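You operate a simulated robot arm through the tools that you are given. There is no shell and no other tool.

You run a simulated robot arm. Do the job below in one go: nothing can be reset, and whatever is moved stays where it is left.

## Task
Put things in order on the blue table. At the end: the rectifier from the blue table stands on top of the black rubber stand; the red cup brush stands where the black pinion stood; the teal box (marked "SLIP RING") from the blue table stands on top of the grey rear housing; the black pinion from the blue table stands where the rectifier stood; whatever was shut is shut again. Leave all else as you found it, and nothing knocked over.

It is judged by the outcome, as a careful person would: the job done as asked, and still so three seconds after it is handed in. It fails if anything else is knocked over, pushed out of place, dropped, spilled or broken.

## Robot
A 7-joint arm with a two-finger parallel gripper, fixed in place. Base frame: the origin is at the foot of the arm, x ahead of it, y to its left, z up; the work surface is at about z = 0. Units: m, degrees, N and s.
With the tool pointing down near the work surface it reaches from about 0.24 to 0.62 m from the base axis. Its first joint turns from -66.0 to 66.0 degrees. Payload 2.6 kg.
Tool frame: the origin (TCP) lies between the finger pads and is the grasp point; the fingertips stand 0.03 m ahead of it; z points along the fingers, y is the line along which they close. Largest opening 0.094 m; finger width 0.028, thickness 0.01; the body of the gripper, 0.05 by 0.096 m, starts 0.055 m behind the TCP.
Orientation is told as [roll, pitch, yaw] about the base's x, y, z axes, in that order, counted from this pose: with the fingers straight down and closing along the base's y, the tool's x points along the base's -x, its y along +y and its z along -z.

## Interface
- The arm moves only by the tool servo_tool. Its argument "rows" is a list of rows, each an object of numbers (a shift or turn left out is 0, a gripper value left out holds the last): "dx", "dy", "dz": the shift along the base's x, y, z in m; "ax", "ay", "az": the turn, a rotation vector about the base's x, y, z in rad; "jaw": the opening, from 0 (shut) to 1 (fully open). In form: [{"dx": .., "dy": .., "dz": .., "ax": .., "ay": .., "az": .., "jaw": ..}, ...]. A call has 1 to 20 rows; each row is the pose to reach, as a shift and turn from the pose commanded when the call began. A row lasts 0.2 s, in which the tool goes at most 0.05 m and 8.6 degrees; a call with a longer step from one row to the next is refused whole, and so is a gripper value outside its range. A pose out of reach is approached as far as the arm can. The call stops where the force on the tool passes 40 N (or 10 N more than at its start, if that is more) or the arm is blocked; 0.2 s more then pass. Each finger travels about 0.072 m/s and halts on what it meets, pressing with about 21 N; the grip force reading is that of the motor and also rises with nothing between the fingers. The clock runs only during rows and for 0.2 s after the last one: add rows that repeat a pose to give the fingers time. The reply holds the time, the measured pose of the TCP, the force on the tool along the base axes, the opening and the grip force, in the units named above and with some noise, with the torque about the TCP (base axes, N m) and any sound that the robot's microphone picked up, and new pictures: "pictures" is both (left out), scene, wrist or none.
- Cameras (640 x 400 px; columns grow to the right, rows downward): "scene" is fixed at [0.0321, 0.4258, 0.5689]; the picture's right is [-0.81, -0.58, 0.00], its down [-0.31, 0.43, -0.85] and it looks along [0.49, -0.69, -0.53] (base axes); focal length 323 px, centre (320, 200). "wrist" rides on the gripper at [0.076, 0.014, -0.102] in the tool frame; the picture's right is [-0.18, 0.98, 0.00], its down [-0.75, -0.14, -0.64] and it looks along [-0.63, -0.12, 0.77] (tool axes); focal length 243 px, centre (320, 200). There is no depth. A picture from a camera that has moved, and an enlarged one, comes with that camera's place and axes in the base frame and with its lens.
- zoom(camera, box): a new picture of the part [left, top, right, bottom] of that camera's present view, enlarged. The clock stands still meanwhile.
- job_done(): hands the job in; it is judged then, once.

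Nothing tells you positions but the pictures and the camera data. Unless the task says otherwise, let go and move clear before handing in.

The tools are called after ">>>" by a JSON object that holds its "api" and its "payload". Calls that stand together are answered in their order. servo_tool: Moves the arm, as the interface text tells. Its arguments: {"type":"object","properties":{"rows":{"type":"array","items":{"type":"object","properties":{"dx":{"type":"number"},"dy":{"type":"number"},"dz":{"type":"number"},"ax":{"type":"number"},"ay":{"type":"number"},"az":{"type":"number"},"jaw":{"type":"number"}}}},"pictures":{"type":"string","enum":["both","scene","wrist","none"]}},"required":["rows"]} The other tools are called the same way: zoom (camera, box) takes an enlarged picture of a part of a camera's view; job_done () hands the job in.

At the start:

```text
clock: 0.0
tool_pos: [0.3291, -0.0616, 0.2901]
tcp_rot: [0.0, 0.0, 0.0]
force: [0.2, 0.8, 0.1]
wrist_torque: [0.01, 0.03, 0.0]
finger_gap: 0.0941
grip_force: 0.0
```

scene: 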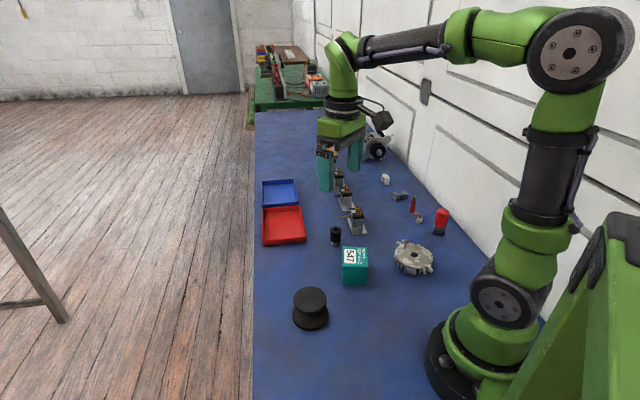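
wrist: 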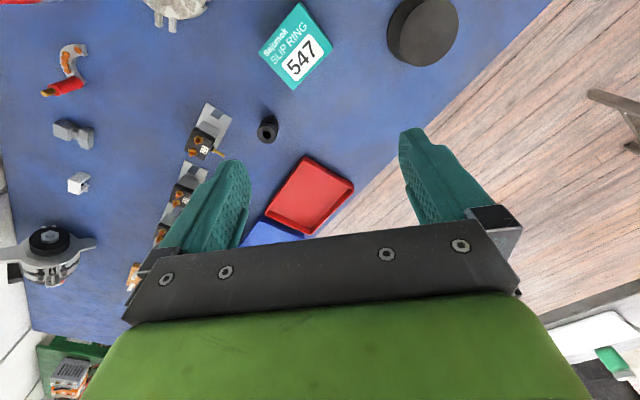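

I see a blue table with a black stand, a teal box, a grey housing, a small black pinion, several brush/rectifier-like parts and trays. I'll zoom in to identify each before moving.

>>> {"api": "zoom", "payload": {"camera": "scene", "box": [320, 160, 480, 260]}}

>>> {"api": "zoom", "payload": {"camera": "scene", "box": [250, 170, 450, 340]}}

>>> {"api": "zoom", "payload": {"camera": "scene", "box": [240, 30, 400, 130]}}

>>> {"api": "zoom", "payload": {"camera": "wrist", "box": [0, 0, 320, 200]}}

>>> {"api": "zoom", "payload": {"camera": "wrist", "box": [0, 150, 240, 400]}}

```text
4.00 times, centred on (400, 210) of scene
camera zoom: at [0.0321, 0.4258, 0.5689], right [-0.81, -0.58, 0.0], down [-0.31, 0.43, -0.85], along [0.49, -0.69, -0.53], focal length 1293 px, centre (0, 160)
```

zoom: 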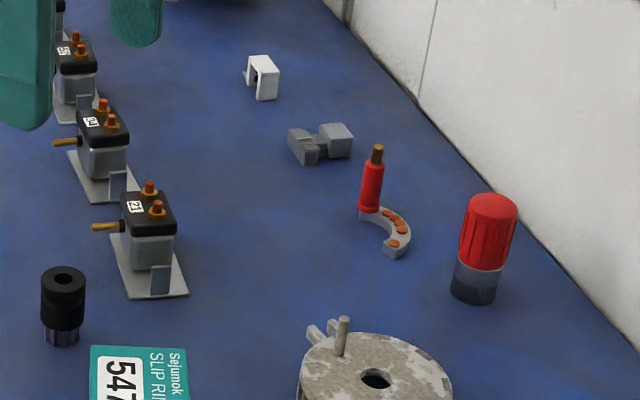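

```text
2.35 times, centred on (350, 255) of scene
camera zoom: at [0.0321, 0.4258, 0.5689], right [-0.81, -0.58, 0.0], down [-0.31, 0.43, -0.85], along [0.49, -0.69, -0.53], focal length 761 px, centre (249, 71)
```

zoom: 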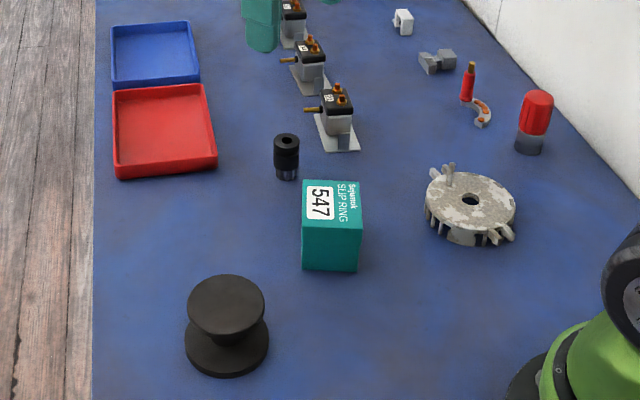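

```text
4.00 times, centred on (320, 80) of scene
camera zoom: at [0.0321, 0.4258, 0.5689], right [-0.81, -0.58, 0.0], down [-0.31, 0.43, -0.85], along [0.49, -0.69, -0.53], focal length 1293 px, centre (320, 680)
```

zoom: 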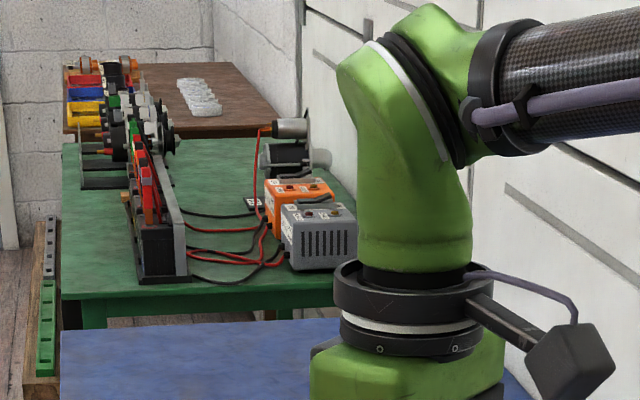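

```text
2.00 times, centred on (160, 100) of wrist
camera zoom: at [0.254, -0.0471, 0.3912], right [0.18, 0.98, 0.0], down [0.75, -0.14, 0.64], along [0.63, -0.12, -0.77], focal length 485 px, centre (640, 400)
```

zoom: 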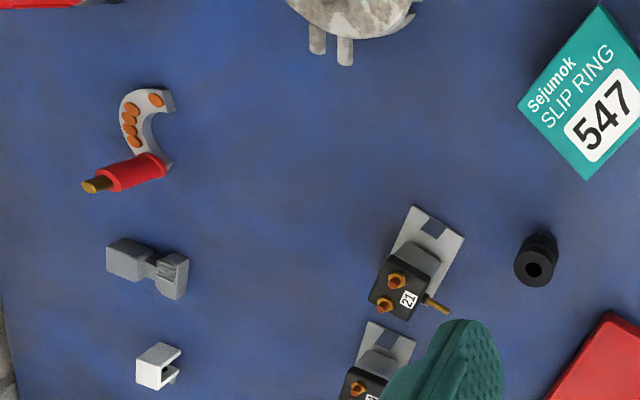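

```text
1.60 times, centred on (120, 275) of wrist
camera zoom: at [0.254, -0.0471, 0.3912], right [0.18, 0.98, 0.0], down [0.75, -0.14, 0.64], along [0.63, -0.12, -0.77], focal length 388 px, centre (640, 80)
```

zoom: 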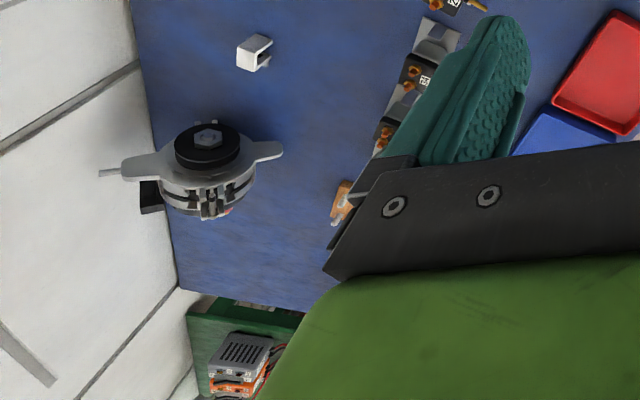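

The parts are: rectifier (horseshoe plate with red post) near (0.27,-0.40), red cup brush near (0.18,-0.37), housing near (0.195,-0.20), pinion near (0.39,-0.15), box near (0.30,-0.09), and stand near (0.32,0.06). I'll move the arm, staying high, for a closer look at the rectifier and housing.

>>> {"api": "servo_tool", "payload": {"rows": [{"dx": -0.02, "dy": -0.03, "az": -0.14}, {"dx": -0.04, "dy": -0.06, "az": -0.28}, {"dx": -0.06, "dy": -0.09, "az": -0.42}, {"dx": -0.08, "dy": -0.12, "az": -0.56}, {"dx": -0.1, "dy": -0.14, "az": -0.7}, {"dx": -0.12, "dy": -0.16, "az": -0.84}, {"dx": -0.13, "dy": -0.17, "az": -0.84}]}}

```text
clock: 1.6
tool_pos: [0.2021, -0.2328, 0.2912]
tcp_rot: [-0.1, 0.0, -48.2]
force: [0.7, 0.9, 0.2]
wrist_torque: [-0.01, -0.01, 0.02]
finger_gap: 0.094
grip_force: 0.0
camera wrist: at [0.161, -0.166, 0.3922], right [0.86, 0.52, 0.0], down [0.4, -0.66, 0.64], along [0.33, -0.55, -0.77], focal length 243 px, centre (320, 200)
```

scene: 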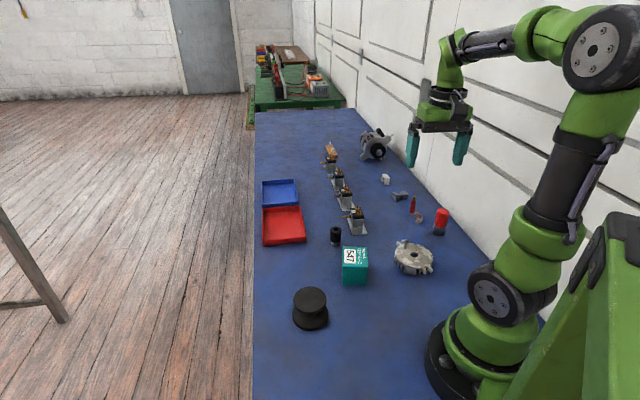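
wrist: 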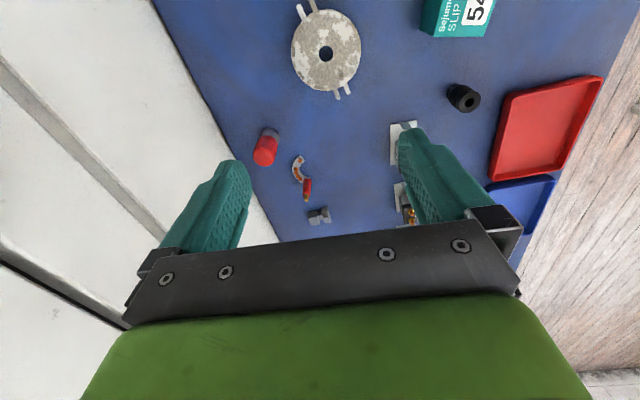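

The wall runs obliquely about 8 cm behind the brush. I'll zoom in on the details.

>>> {"api": "zoom", "payload": {"camera": "wrist", "box": [240, 110, 400, 240]}}

>>> {"api": "zoom", "payload": {"camera": "wrist", "box": [260, 0, 400, 110]}}

>>> {"api": "zoom", "payload": {"camera": "scene", "box": [375, 180, 465, 285]}}

>>> {"api": "zoom", "payload": {"camera": "scene", "box": [280, 200, 380, 340]}}

```text
3.08 times, centred on (320, 175) of wrist
camera zoom: at [0.161, -0.166, 0.3922], right [0.86, 0.52, 0.0], down [0.4, -0.66, 0.64], along [0.33, -0.55, -0.77], focal length 746 px, centre (320, 277)
```

zoom: 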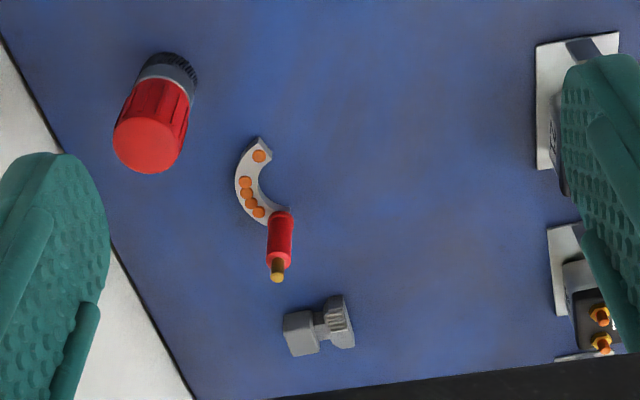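

```text
3.64 times, centred on (330, 55) of wrist
camera zoom: at [0.161, -0.166, 0.3922], right [0.86, 0.52, 0.0], down [0.4, -0.66, 0.64], along [0.33, -0.55, -0.77], focal length 882 px, centre (284, 727)
```

zoom: 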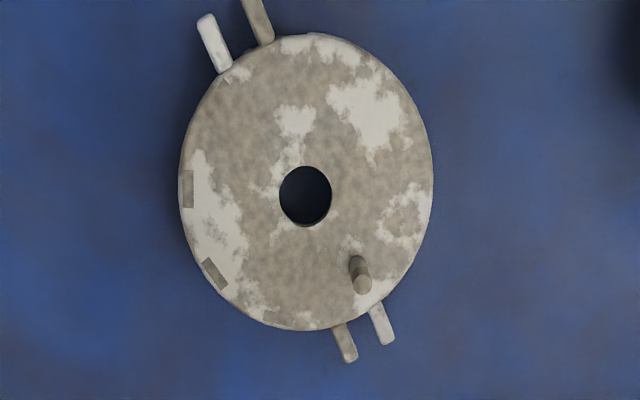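

```text
3.81 times, centred on (420, 232) of scene
camera zoom: at [0.0321, 0.4258, 0.5689], right [-0.81, -0.58, 0.0], down [-0.31, 0.43, -0.85], along [0.49, -0.69, -0.53], focal length 1232 px, centre (-61, 76)
```

zoom: 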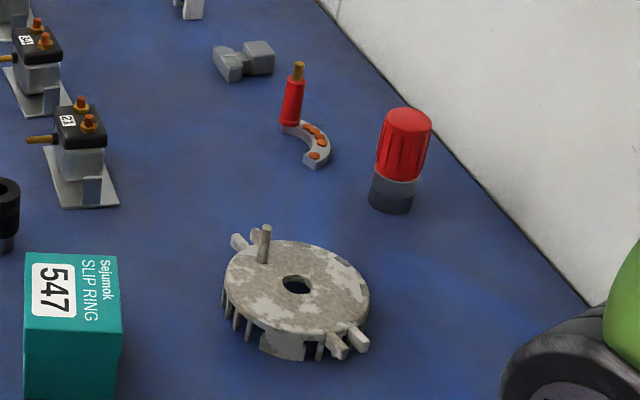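

```text
2.86 times, centred on (330, 270) of scene
camera zoom: at [0.0321, 0.4258, 0.5689], right [-0.81, -0.58, 0.0], down [-0.31, 0.43, -0.85], along [0.49, -0.69, -0.53], focal length 924 px, centre (291, 0)
```

zoom: 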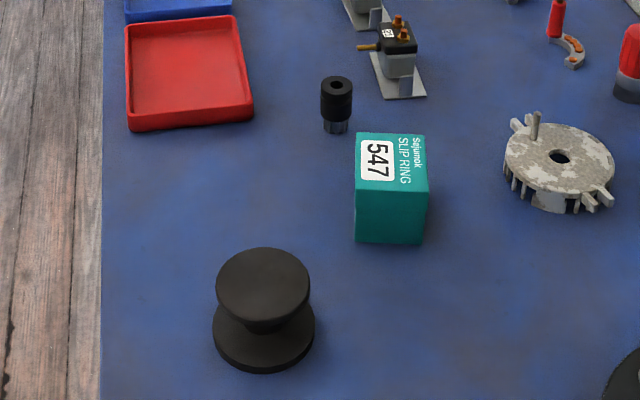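

The post and C‑plate of the rectifier, the brush and the housing stud are now clear: the stud is at about (0.227,-0.222), so the box must go beside it. Next I move above the rectifier for a close view.

>>> {"api": "servo_tool", "payload": {"rows": [{"dx": 0.016, "dy": -0.035, "dz": -0.01, "az": -0.1}, {"dx": 0.032, "dy": -0.07, "dz": -0.03, "az": -0.22}, {"dx": 0.048, "dy": -0.105, "dz": -0.05, "az": -0.35}, {"dx": 0.064, "dy": -0.14, "dz": -0.07, "az": -0.48}, {"dx": 0.079, "dy": -0.175, "dz": -0.09, "az": -0.6}, {"dx": 0.079, "dy": -0.175, "dz": -0.09, "az": -0.73, "jaw": 0.5}, {"dx": 0.079, "dy": -0.175, "dz": -0.09, "az": -0.73, "jaw": 0.5}]}}

```text
clock: 3.2
tool_pos: [0.2786, -0.4084, 0.1993]
tcp_rot: [0.0, -0.1, -90.0]
force: [0.4, 0.5, 0.1]
wrist_torque: [0.0, 0.02, -0.02]
finger_gap: 0.047
grip_force: 0.1
camera wrist: at [0.2944, -0.3312, 0.3018], right [0.98, -0.18, 0.0], down [-0.14, -0.75, 0.64], along [-0.12, -0.63, -0.77], focal length 243 px, centre (320, 200)
```

scene: 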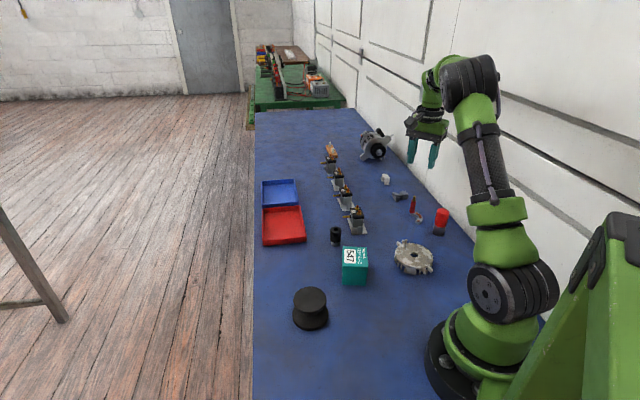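
wrist: 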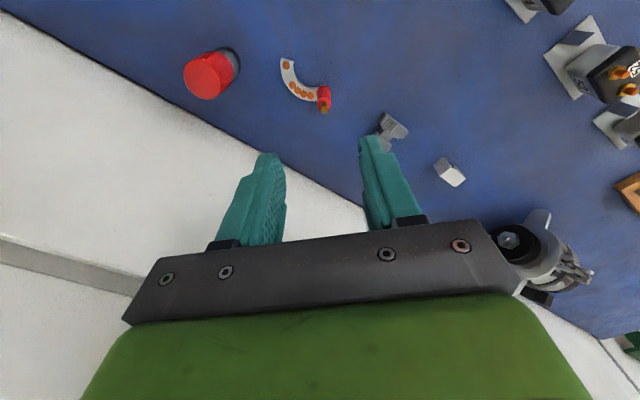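

>>> {"api": "zoom", "payload": {"camera": "wrist", "box": [260, 40, 370, 130]}}

>>> {"api": "zoom", "payload": {"camera": "wrist", "box": [160, 20, 270, 120]}}

```text
4.44 times, centred on (315, 85) of wrist
camera zoom: at [0.2944, -0.3312, 0.3018], right [0.98, -0.18, 0.0], down [-0.14, -0.75, 0.64], along [-0.12, -0.63, -0.77], focal length 1078 px, centre (342, 711)
```

zoom: 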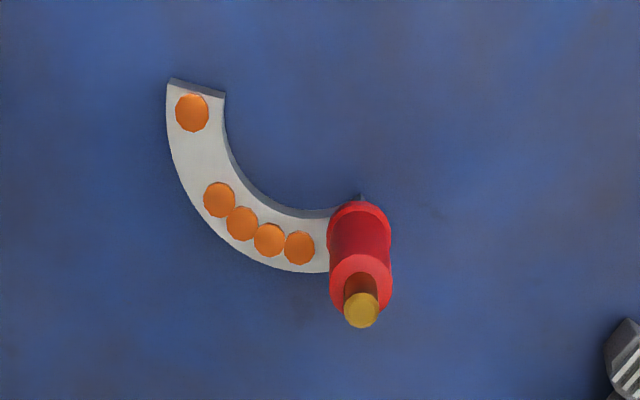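

```text
4.00 times, centred on (215, 70) of wrist
camera zoom: at [0.2944, -0.3312, 0.3018], right [0.98, -0.18, 0.0], down [-0.14, -0.75, 0.64], along [-0.12, -0.63, -0.77], focal length 970 px, centre (740, 720)
```

zoom: 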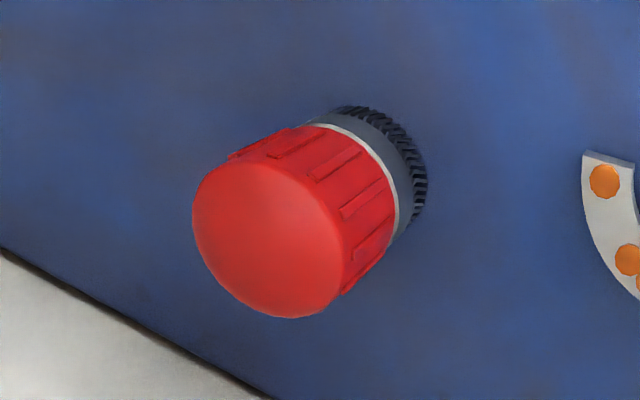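

The post is at about (0.283,-0.414) with the arc plate trailing toward (0.25,-0.375). I'll centre over the post, turn so the closing line follows the arc chord, and descend partway to check.

>>> {"api": "servo_tool", "payload": {"rows": [{"dx": 0.005, "dy": -0.0067, "dz": -0.02, "az": -0.14}, {"dx": 0.005, "dy": -0.0067, "dz": -0.04, "az": -0.28}, {"dx": 0.005, "dy": -0.0067, "dz": -0.06, "az": -0.42}, {"dx": 0.005, "dy": -0.0067, "dz": -0.08, "az": -0.45, "jaw": 0.45}, {"dx": 0.005, "dy": -0.0067, "dz": -0.08, "az": -0.45}, {"dx": 0.005, "dy": -0.0067, "dz": -0.08, "az": -0.45}]}}

>>> {"api": "zoom", "payload": {"camera": "wrist", "box": [240, 60, 400, 180]}}

>>> {"api": "zoom", "payload": {"camera": "scene", "box": [380, 130, 460, 240]}}

```text
clock: 4.6
tool_pos: [0.2856, -0.4133, 0.1209]
tcp_rot: [0.0, 0.0, -115.8]
force: [0.5, 1.1, -0.1]
wrist_torque: [0.01, 0.0, -0.02]
finger_gap: 0.0423
grip_force: 0.0
camera wrist: at [0.3315, -0.3508, 0.222], right [0.81, -0.59, 0.0], down [-0.45, -0.62, 0.64], along [-0.38, -0.52, -0.77], focal length 243 px, centre (320, 200)
```

scene: 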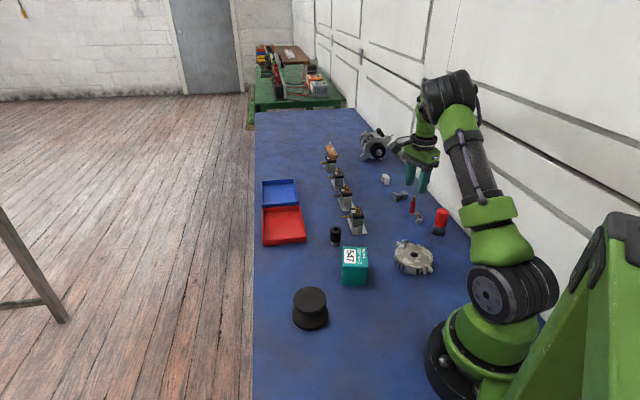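
wrist: 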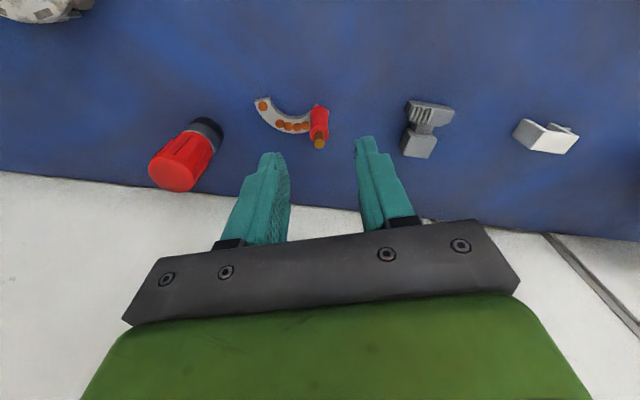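

```text
3.33 times, centred on (320, 120) of wrist
camera zoom: at [0.3315, -0.3508, 0.222], right [0.81, -0.59, 0.0], down [-0.45, -0.62, 0.64], along [-0.38, -0.52, -0.77], focal length 809 px, centre (320, 467)
```

zoom: 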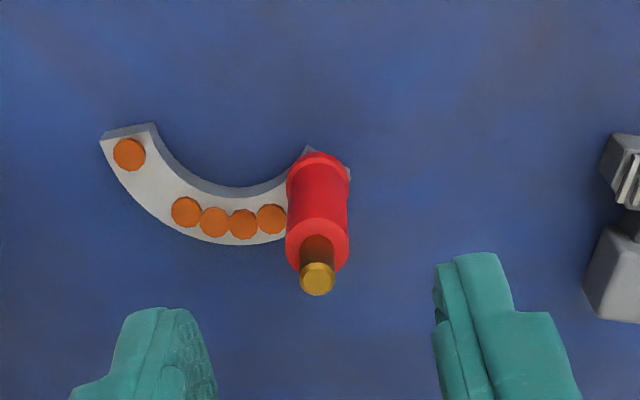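

```text
3.64 times, centred on (420, 185) of scene
camera zoom: at [0.0322, 0.4258, 0.5689], right [-0.81, -0.58, 0.0], down [-0.31, 0.43, -0.85], along [0.49, -0.69, -0.53], focal length 1176 px, centre (-44, 254)
```

zoom: 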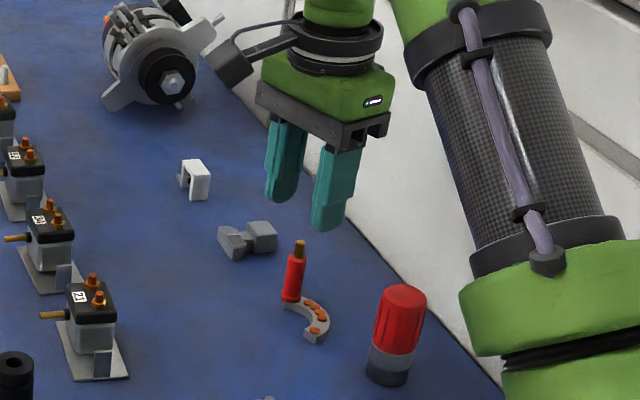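

The post is centred under the gripper. I descend to grip the red post, fingertips staying above the plate, then close.

>>> {"api": "servo_tool", "payload": {"rows": [{"dz": -0.025}, {"dz": -0.045}, {"dz": -0.06}, {"dz": -0.068}, {"dz": -0.073}, {"dz": -0.073}, {"dz": -0.073, "jaw": 0.1}, {"dz": -0.073, "jaw": 0.0}, {"dz": -0.073, "jaw": 0.0}, {"dz": -0.073, "jaw": 0.0}]}}

>>> {"api": "zoom", "payload": {"camera": "wrist", "box": [220, 80, 420, 230]}}

>>> {"api": "zoom", "payload": {"camera": "scene", "box": [370, 150, 460, 250]}}

```text
clock: 6.8
tool_pos: [0.285, -0.4129, 0.0451]
tcp_rot: [0.0, 0.0, -115.7]
force: [-0.2, -0.1, 0.0]
wrist_torque: [0.0, -0.02, -0.03]
finger_gap: 0.0139
grip_force: 21.2
camera wrist: at [0.3299, -0.35, 0.1473], right [0.81, -0.59, 0.0], down [-0.45, -0.62, 0.64], along [-0.38, -0.52, -0.77], focal length 243 px, centre (320, 200)
```

scene: 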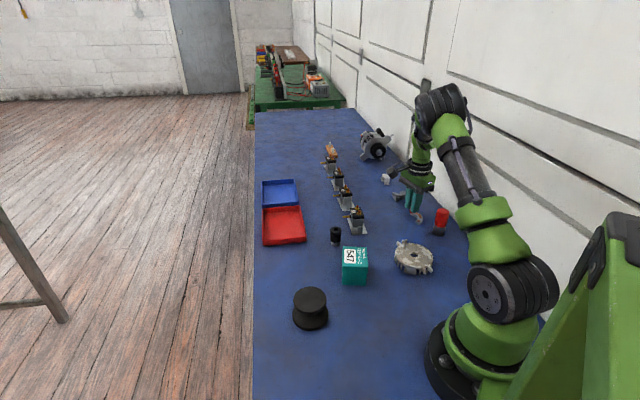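
wrist: 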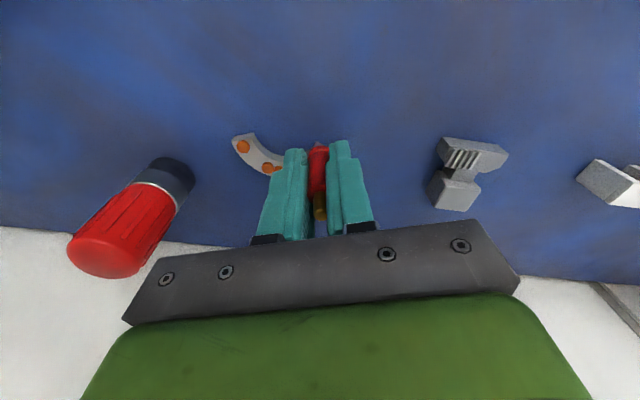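

```text
2.67 times, centred on (320, 155) of wrist
camera zoom: at [0.3299, -0.35, 0.1473], right [0.81, -0.59, 0.0], down [-0.45, -0.62, 0.64], along [-0.38, -0.52, -0.77], focal length 647 px, centre (320, 320)
```

zoom: 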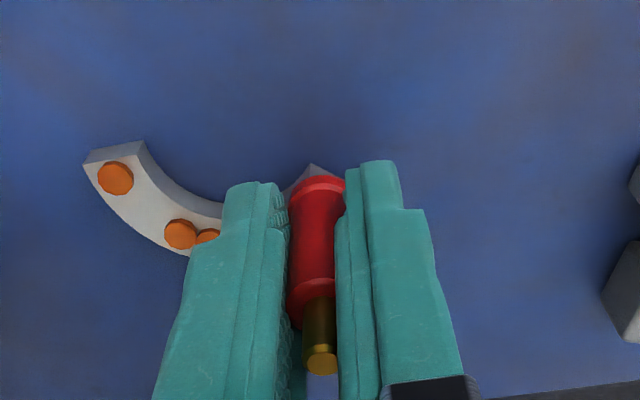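

```text
4.00 times, centred on (415, 200) of scene
camera zoom: at [0.0322, 0.4258, 0.5689], right [-0.81, -0.58, 0.0], down [-0.31, 0.43, -0.85], along [0.49, -0.69, -0.53], focal length 1293 px, centre (-60, 200)
```

zoom: 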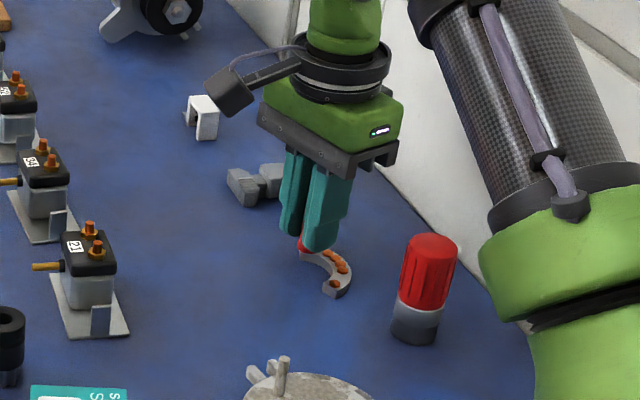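

Gripped (13.9 mm). Lifting and checking that it hangs level.

>>> {"api": "servo_tool", "payload": {"rows": [{"dz": 0.01}, {"dz": 0.03}, {"dz": 0.06}, {"dz": 0.1}, {"dz": 0.13}, {"dz": 0.15}, {"dz": 0.15}]}}

>>> {"api": "zoom", "payload": {"camera": "scene", "box": [370, 110, 460, 210]}}

>>> {"api": "zoom", "payload": {"camera": "wrist", "box": [220, 80, 420, 230]}}

```text
clock: 8.4
tool_pos: [0.282, -0.4143, 0.1974]
tcp_rot: [0.0, 0.0, -115.6]
force: [1.0, 0.8, -1.1]
wrist_torque: [0.01, 0.0, 0.02]
finger_gap: 0.0142
grip_force: 20.9
camera wrist: at [0.3282, -0.3507, 0.2988], right [0.81, -0.59, 0.0], down [-0.45, -0.62, 0.64], along [-0.38, -0.52, -0.77], focal length 243 px, centre (320, 200)
```

scene: 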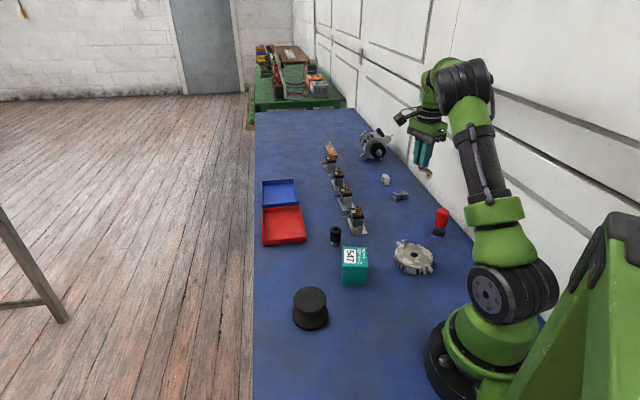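
wrist: 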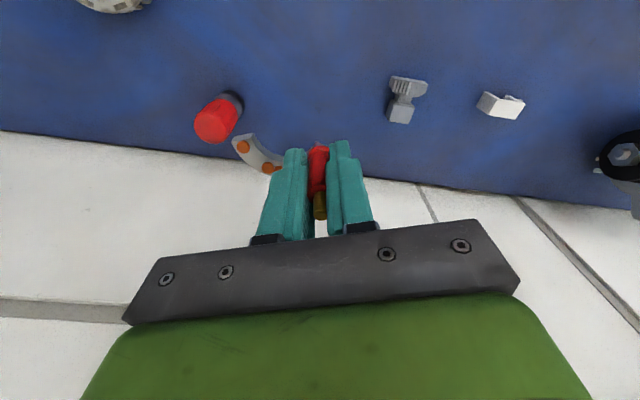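

```text
4.00 times, centred on (415, 160) of scene
camera zoom: at [0.0322, 0.4258, 0.5689], right [-0.81, -0.58, 0.0], down [-0.31, 0.43, -0.85], along [0.49, -0.69, -0.53], focal length 1293 px, centre (-60, 360)
```

zoom: 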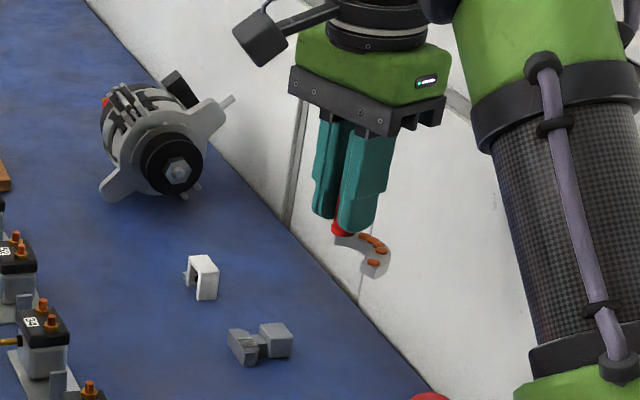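

```text
2.67 times, centred on (320, 155) of wrist
camera zoom: at [0.3282, -0.3507, 0.2988], right [0.81, -0.59, 0.0], down [-0.45, -0.62, 0.64], along [-0.38, -0.52, -0.77], focal length 647 px, centre (320, 320)
```

zoom: 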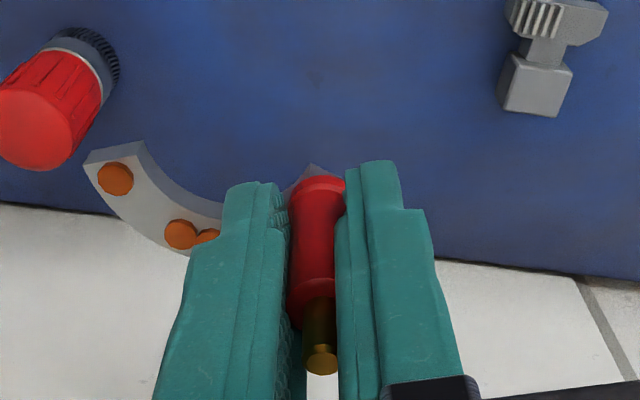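

It's held level. I carry it across at height to near the black stand, turning +90°, stopping above for a visual check.

>>> {"api": "servo_tool", "payload": {"rows": [{"dx": 0.003, "dy": 0.04, "dz": 0.01, "az": 0.13}, {"dx": 0.006, "dy": 0.08, "dz": 0.01, "az": 0.26}, {"dx": 0.01, "dy": 0.12, "dz": 0.01, "az": 0.39}, {"dx": 0.013, "dy": 0.16, "dz": 0.01, "az": 0.52}, {"dx": 0.016, "dy": 0.2, "dz": 0.01, "az": 0.65}, {"dx": 0.02, "dy": 0.24, "dz": 0.01, "az": 0.78}, {"dx": 0.023, "dy": 0.28, "dz": 0.01, "az": 0.91}, {"dx": 0.026, "dy": 0.32, "dz": 0.01, "az": 1.04}, {"dx": 0.03, "dy": 0.36, "dz": 0.01, "az": 1.17}, {"dx": 0.033, "dy": 0.4, "dz": 0.01, "az": 1.3}, {"dx": 0.036, "dy": 0.44, "dz": 0.01, "az": 1.43}, {"dx": 0.039, "dy": 0.48, "dz": 0.01, "az": 1.5708}, {"dx": 0.04, "dy": 0.501, "dz": 0.01, "az": 1.5708}, {"dx": 0.04, "dy": 0.501, "dz": 0.01, "az": 1.5708}]}}

>>> {"api": "zoom", "payload": {"camera": "wrist", "box": [200, 0, 440, 200]}}

>>> {"api": "zoom", "payload": {"camera": "scene", "box": [240, 180, 400, 340]}}

```text
clock: 11.4
tool_pos: [0.3238, 0.087, 0.2055]
tcp_rot: [0.0, 0.0, -25.8]
force: [-0.3, -0.1, -0.9]
wrist_torque: [0.0, 0.02, 0.03]
finger_gap: 0.0141
grip_force: 21.1
camera wrist: at [0.2605, 0.1345, 0.3072], right [0.59, 0.81, 0.0], down [0.62, -0.45, 0.64], along [0.52, -0.38, -0.77], focal length 243 px, centre (320, 200)
```

scene: 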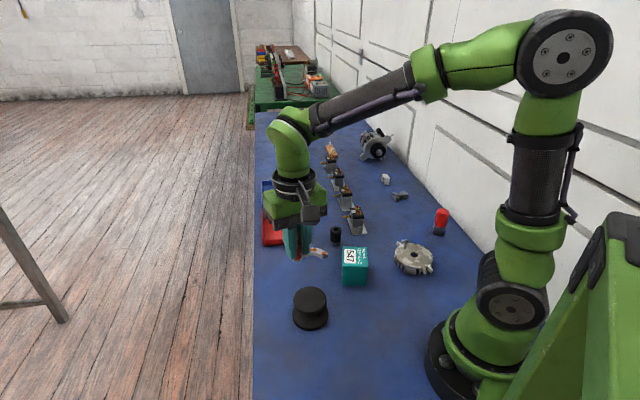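
wrist: 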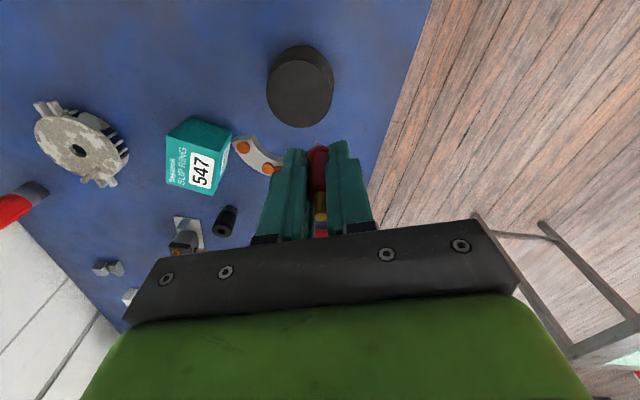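

```text
2.00 times, centred on (320, 100) of wrist
camera zoom: at [0.2605, 0.1345, 0.3072], right [0.59, 0.81, 0.0], down [0.62, -0.45, 0.64], along [0.52, -0.38, -0.77], focal length 485 px, centre (320, 400)
```

zoom: 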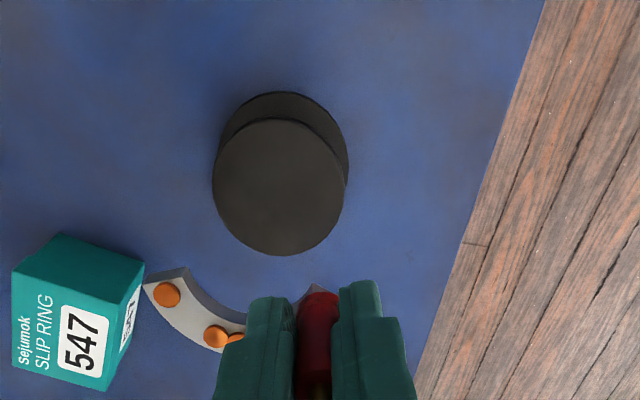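

```text
2.50 times, centred on (320, 260) of scene
camera zoom: at [0.0321, 0.4258, 0.5689], right [-0.81, -0.58, 0.0], down [-0.31, 0.43, -0.85], along [0.49, -0.69, -0.53], focal length 808 px, centre (320, 50)
```

zoom: 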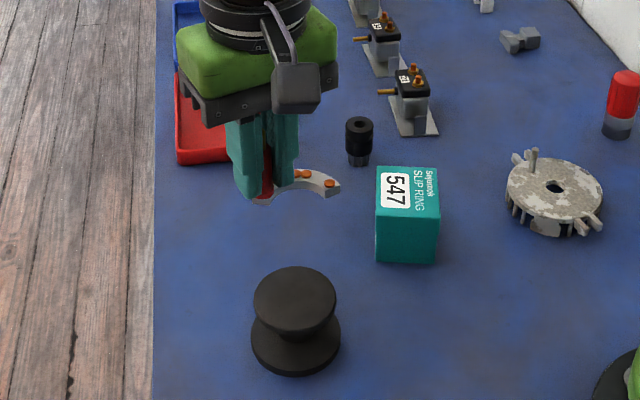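

Stand top centre is at about (0.3085, 0.0735) and z≈0.052, so the arm is aligned. Descending to just above it.

>>> {"api": "servo_tool", "payload": {"rows": [{"dy": 0.0015, "dz": -0.03}, {"dy": 0.0015, "dz": -0.06}, {"dy": 0.0015, "dz": -0.08}, {"dy": 0.0015, "dz": -0.095}, {"dy": 0.0015, "dz": -0.1}, {"dy": 0.0015, "dz": -0.1}]}}

>>> {"api": "zoom", "payload": {"camera": "wrist", "box": [200, 50, 440, 250]}}

>>> {"api": "zoom", "payload": {"camera": "scene", "box": [260, 240, 360, 340]}}

```text
clock: 12.8
tool_pos: [0.3246, 0.0897, 0.1049]
tcp_rot: [0.0, 0.0, -25.8]
force: [-0.1, 0.0, -1.2]
wrist_torque: [0.0, 0.0, -0.01]
finger_gap: 0.0139
grip_force: 21.5
camera wrist: at [0.2625, 0.1358, 0.2069], right [0.59, 0.81, 0.0], down [0.62, -0.45, 0.64], along [0.52, -0.38, -0.77], focal length 243 px, centre (320, 200)
```

scene: 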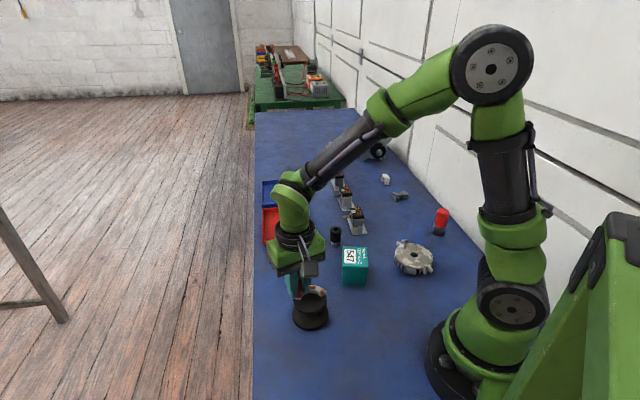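
wrist: 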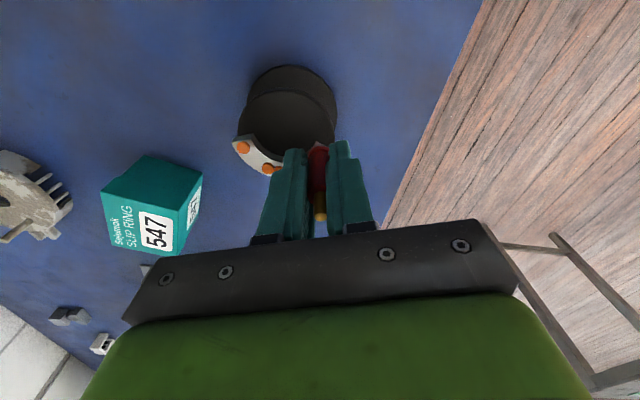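

```text
2.00 times, centred on (320, 150) of wrist
camera zoom: at [0.2625, 0.1358, 0.2069], right [0.59, 0.81, 0.0], down [0.62, -0.45, 0.64], along [0.52, -0.38, -0.77], focal length 485 px, centre (320, 300)
```

zoom: 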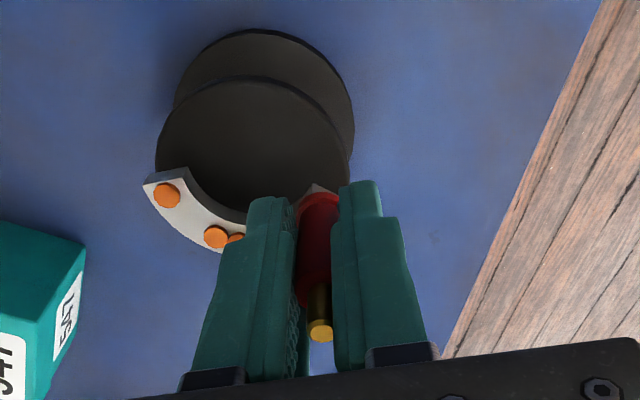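

```text
4.00 times, centred on (310, 290) of scene
camera zoom: at [0.0322, 0.4258, 0.5689], right [-0.81, -0.58, 0.0], down [-0.31, 0.43, -0.85], along [0.49, -0.69, -0.53], focal length 1293 px, centre (360, -160)
```

zoom: 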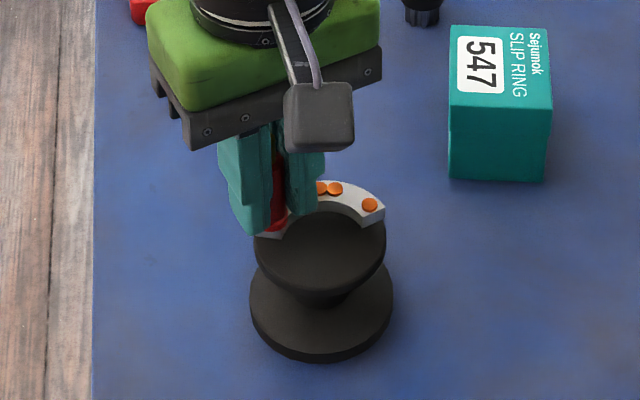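

Alignment looks good. I nudge ~2 mm toward the stand's centre and lower in small steps until contact.

>>> {"api": "servo_tool", "payload": {"rows": [{"dx": -0.0012, "dy": 0.0016, "dz": -0.001}, {"dx": -0.0012, "dy": 0.0016, "dz": -0.003}, {"dx": -0.0012, "dy": 0.0016, "dz": -0.005}, {"dx": -0.0012, "dy": 0.0016, "dz": -0.005}], "pictures": "none"}}

>>> {"api": "zoom", "payload": {"camera": "scene", "box": [270, 260, 350, 340]}}

```text
clock: 13.8
tool_pos: [0.3225, 0.0904, 0.1008]
tcp_rot: [0.0, 0.0, -25.7]
force: [-0.3, 0.4, -1.7]
wrist_torque: [0.03, -0.01, 0.02]
finger_gap: 0.014
grip_force: 21.3
```

```text
5.00 times, centred on (310, 300) of scene
camera zoom: at [0.0322, 0.4258, 0.5689], right [-0.81, -0.58, 0.0], down [-0.31, 0.43, -0.85], along [0.49, -0.69, -0.53], focal length 1616 px, centre (370, -300)
```

zoom: 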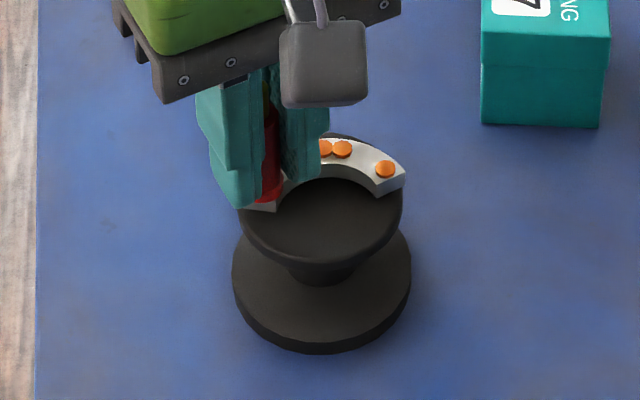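

Not yet resting. There's spare space on the near side of the disc, so I shift 4 mm that way for better centring and continue lowering.

>>> {"api": "servo_tool", "payload": {"rows": [{"dz": 0.002}, {"dx": -0.0023, "dy": 0.0032, "dz": 0.002}, {"dx": -0.0023, "dy": 0.0032, "dz": 0.0}, {"dx": -0.0023, "dy": 0.0032, "dz": -0.0015}, {"dx": -0.0023, "dy": 0.0032, "dz": -0.0025}, {"dx": -0.0023, "dy": 0.0032, "dz": -0.0025}], "pictures": "none"}}

>>> {"api": "zoom", "payload": {"camera": "scene", "box": [270, 260, 350, 340]}}

>>> {"api": "zoom", "payload": {"camera": "wrist", "box": [200, 50, 440, 250]}}

```text
clock: 15.2
tool_pos: [0.3224, 0.0941, 0.0977]
tcp_rot: [0.0, -0.1, -25.7]
force: [0.7, 0.2, -1.0]
wrist_torque: [-0.01, -0.02, -0.01]
finger_gap: 0.0144
grip_force: 21.0
```

```text
5.00 times, centred on (310, 300) of scene
camera zoom: at [0.0322, 0.4258, 0.5689], right [-0.81, -0.58, 0.0], down [-0.31, 0.43, -0.85], along [0.49, -0.69, -0.53], focal length 1616 px, centre (370, -300)
```

zoom: 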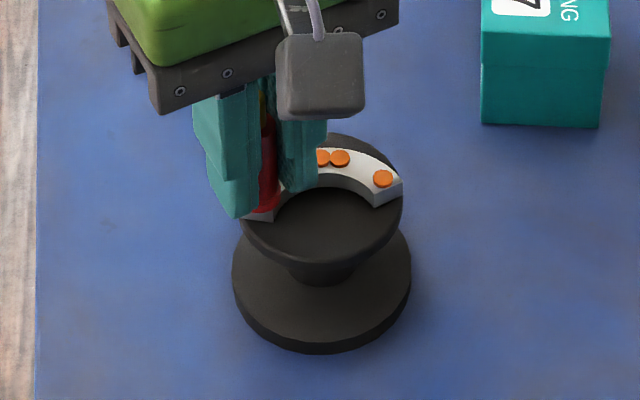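

```text
2.00 times, centred on (320, 150) of wrist
camera zoom: at [0.2585, 0.1406, 0.2007], right [0.59, 0.81, 0.0], down [0.62, -0.45, 0.64], along [0.52, -0.38, -0.77], focal length 485 px, centre (320, 300)
```

zoom: 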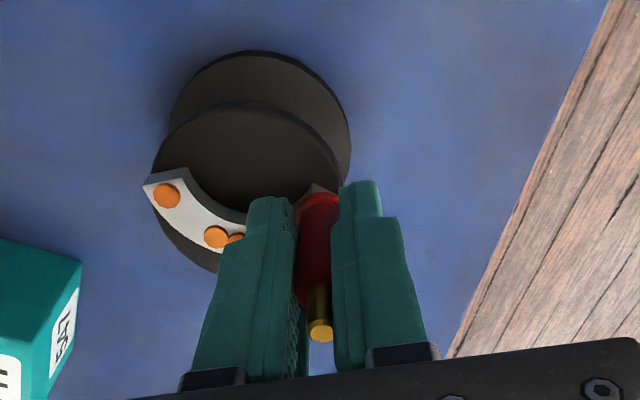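

Well placed now. Lowering in 1 mm steps until force shows contact.

>>> {"api": "servo_tool", "payload": {"rows": [{"dz": -0.001}, {"dz": -0.002}, {"dz": -0.002}], "pictures": "none"}}

>>> {"api": "servo_tool", "payload": {"rows": [{"dz": -0.001}, {"dz": -0.002}, {"dz": -0.002}], "pictures": "none"}}

>>> {"api": "zoom", "payload": {"camera": "scene", "box": [270, 260, 350, 340]}}

```text
clock: 16.0
tool_pos: [0.3218, 0.0945, 0.0983]
tcp_rot: [0.0, 0.0, -25.6]
force: [-0.6, -0.8, -0.8]
wrist_torque: [0.06, -0.03, 0.0]
finger_gap: 0.0141
grip_force: 21.2
```

```text
clock: 16.8
tool_pos: [0.3217, 0.0931, 0.096]
tcp_rot: [0.1, -0.2, -25.7]
force: [0.7, -0.6, 13.7]
wrist_torque: [-0.15, -0.05, 0.02]
finger_gap: 0.0141
grip_force: 20.9
```

```text
5.00 times, centred on (310, 300) of scene
camera zoom: at [0.0321, 0.4258, 0.5689], right [-0.81, -0.58, 0.0], down [-0.31, 0.43, -0.85], along [0.49, -0.69, -0.53], focal length 1616 px, centre (370, -300)
```

zoom: 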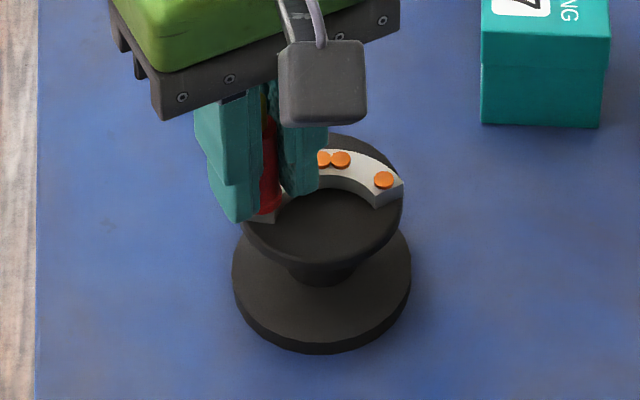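

Contact made. I ease off 1 mm, open modestly and rise straight up.

>>> {"api": "servo_tool", "payload": {"rows": [{"dz": 0.001}, {"dz": 0.001, "jaw": 0.3}, {"dz": 0.001, "jaw": 0.45}, {"dz": 0.001, "jaw": 0.45}, {"dz": 0.01}, {"dz": 0.03}, {"dz": 0.06}, {"dz": 0.1}, {"dz": 0.13}, {"dz": 0.13}]}}

>>> {"api": "zoom", "payload": {"camera": "scene", "box": [270, 260, 350, 340]}}

>>> {"api": "zoom", "payload": {"camera": "wrist", "box": [200, 0, 440, 200]}}

```text
clock: 19.0
tool_pos: [0.3247, 0.0914, 0.2256]
tcp_rot: [0.2, 0.0, -25.7]
force: [-0.2, -0.9, 0.2]
wrist_torque: [0.01, 0.02, -0.01]
finger_gap: 0.0422
grip_force: 0.1
camera wrist: at [0.2617, 0.1389, 0.3276], right [0.59, 0.81, 0.0], down [0.62, -0.45, 0.64], along [0.52, -0.38, -0.77], focal length 243 px, centre (320, 200)
```

scene: 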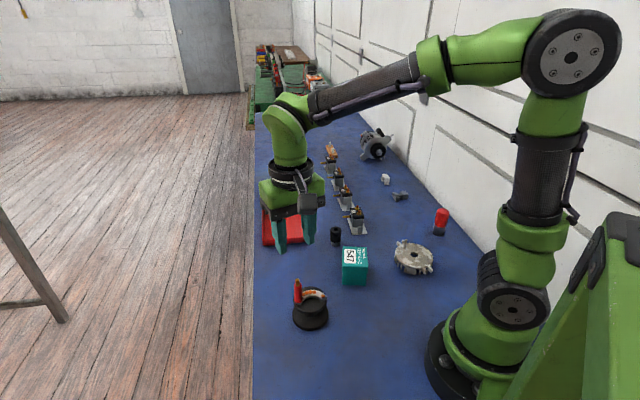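
wrist: 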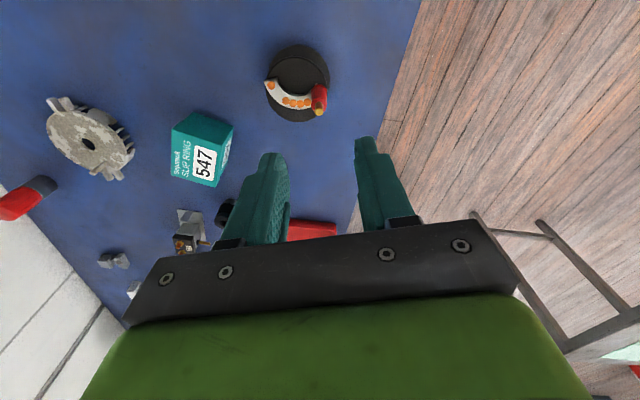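

```text
5.00 times, centred on (310, 300) of scene
camera zoom: at [0.0321, 0.4258, 0.5689], right [-0.81, -0.58, 0.0], down [-0.31, 0.43, -0.85], along [0.49, -0.69, -0.53], focal length 1616 px, centre (370, -300)
```

zoom: 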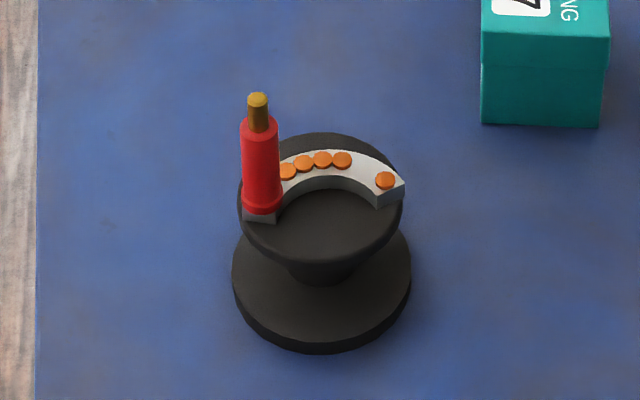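

```text
2.00 times, centred on (320, 100) of wrist
camera zoom: at [0.2617, 0.1389, 0.3276], right [0.59, 0.81, 0.0], down [0.62, -0.45, 0.64], along [0.52, -0.38, -0.77], focal length 485 px, centre (320, 400)
```

zoom: 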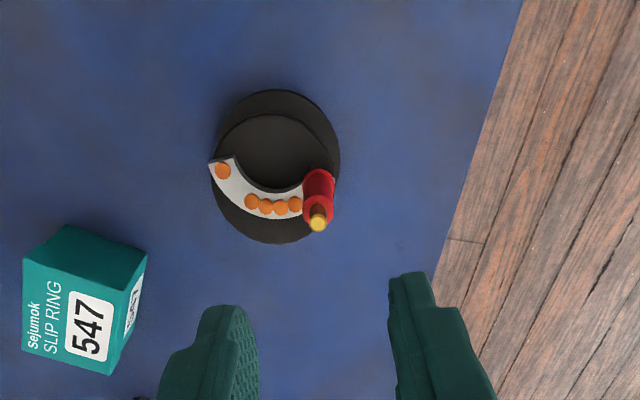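

The rectifier stands well on the stand. I also notice a seam on the teal box (a possible lid), which I'll check before gripping it. Now I move over the black pinion.

>>> {"api": "servo_tool", "payload": {"rows": [{"dx": 0.012, "dy": -0.04}, {"dx": 0.024, "dy": -0.08}, {"dx": 0.036, "dy": -0.12, "dz": -0.01}, {"dx": 0.048, "dy": -0.16, "dz": -0.02}, {"dx": 0.06, "dy": -0.2, "dz": -0.03}, {"dx": 0.0715, "dy": -0.246, "dz": -0.04, "jaw": 0.55}, {"dx": 0.0715, "dy": -0.246, "dz": -0.04}, {"dx": 0.0715, "dy": -0.246, "dz": -0.04}]}}

>>> {"api": "zoom", "payload": {"camera": "wrist", "box": [200, 20, 440, 200]}}

>>> {"api": "zoom", "payload": {"camera": "scene", "box": [310, 210, 390, 290]}}

```text
clock: 20.8
tool_pos: [0.3915, -0.1543, 0.1853]
tcp_rot: [0.0, 0.0, -25.8]
force: [-0.2, -0.4, 0.2]
wrist_torque: [0.01, 0.01, 0.02]
finger_gap: 0.0521
grip_force: 0.1
camera wrist: at [0.3288, -0.1085, 0.288], right [0.59, 0.81, 0.0], down [0.62, -0.45, 0.64], along [0.52, -0.38, -0.77], focal length 243 px, centre (320, 200)
```

scene: 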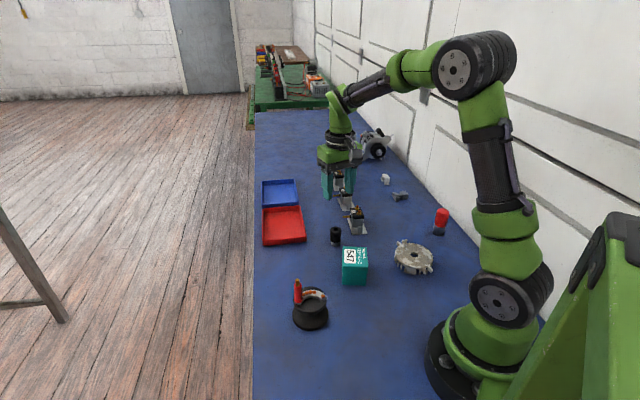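
wrist: 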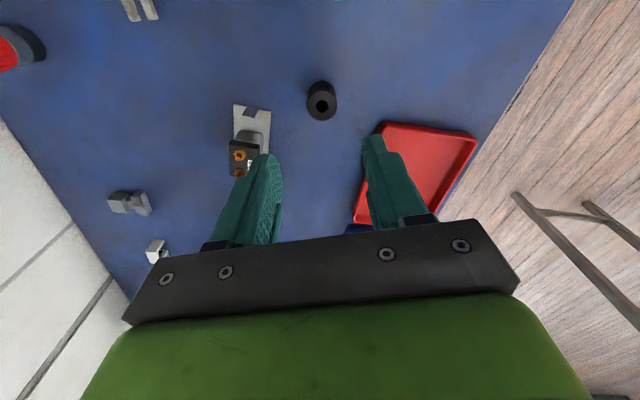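

```text
2.22 times, centred on (320, 110) of wrist
camera zoom: at [0.3288, -0.1085, 0.288], right [0.59, 0.81, 0.0], down [0.62, -0.45, 0.64], along [0.52, -0.38, -0.77], focal length 539 px, centre (320, 400)
```

zoom: 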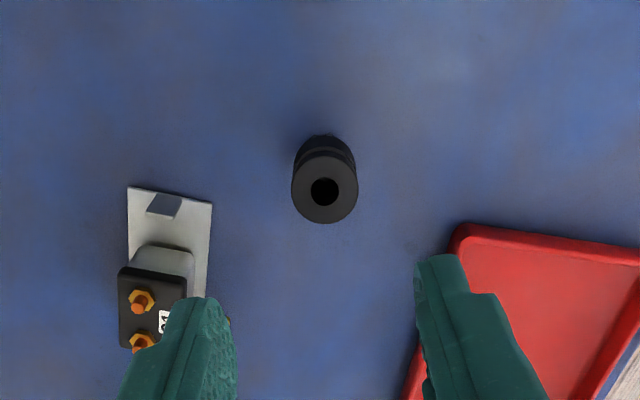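

```text
5.00 times, centred on (350, 250) of scene
camera zoom: at [0.0322, 0.4258, 0.5689], right [-0.81, -0.58, 0.0], down [-0.31, 0.43, -0.85], along [0.49, -0.69, -0.53], focal length 1616 px, centre (170, -50)
```

zoom: 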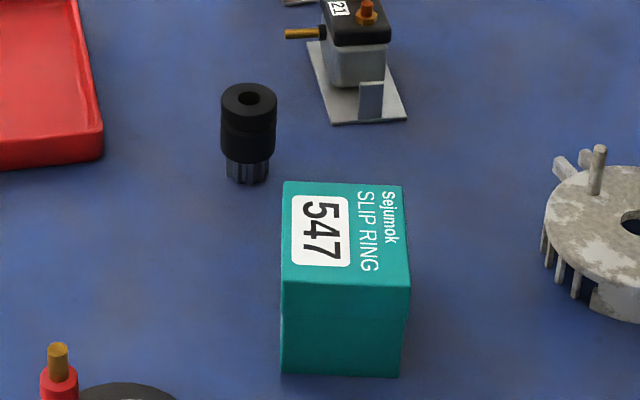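

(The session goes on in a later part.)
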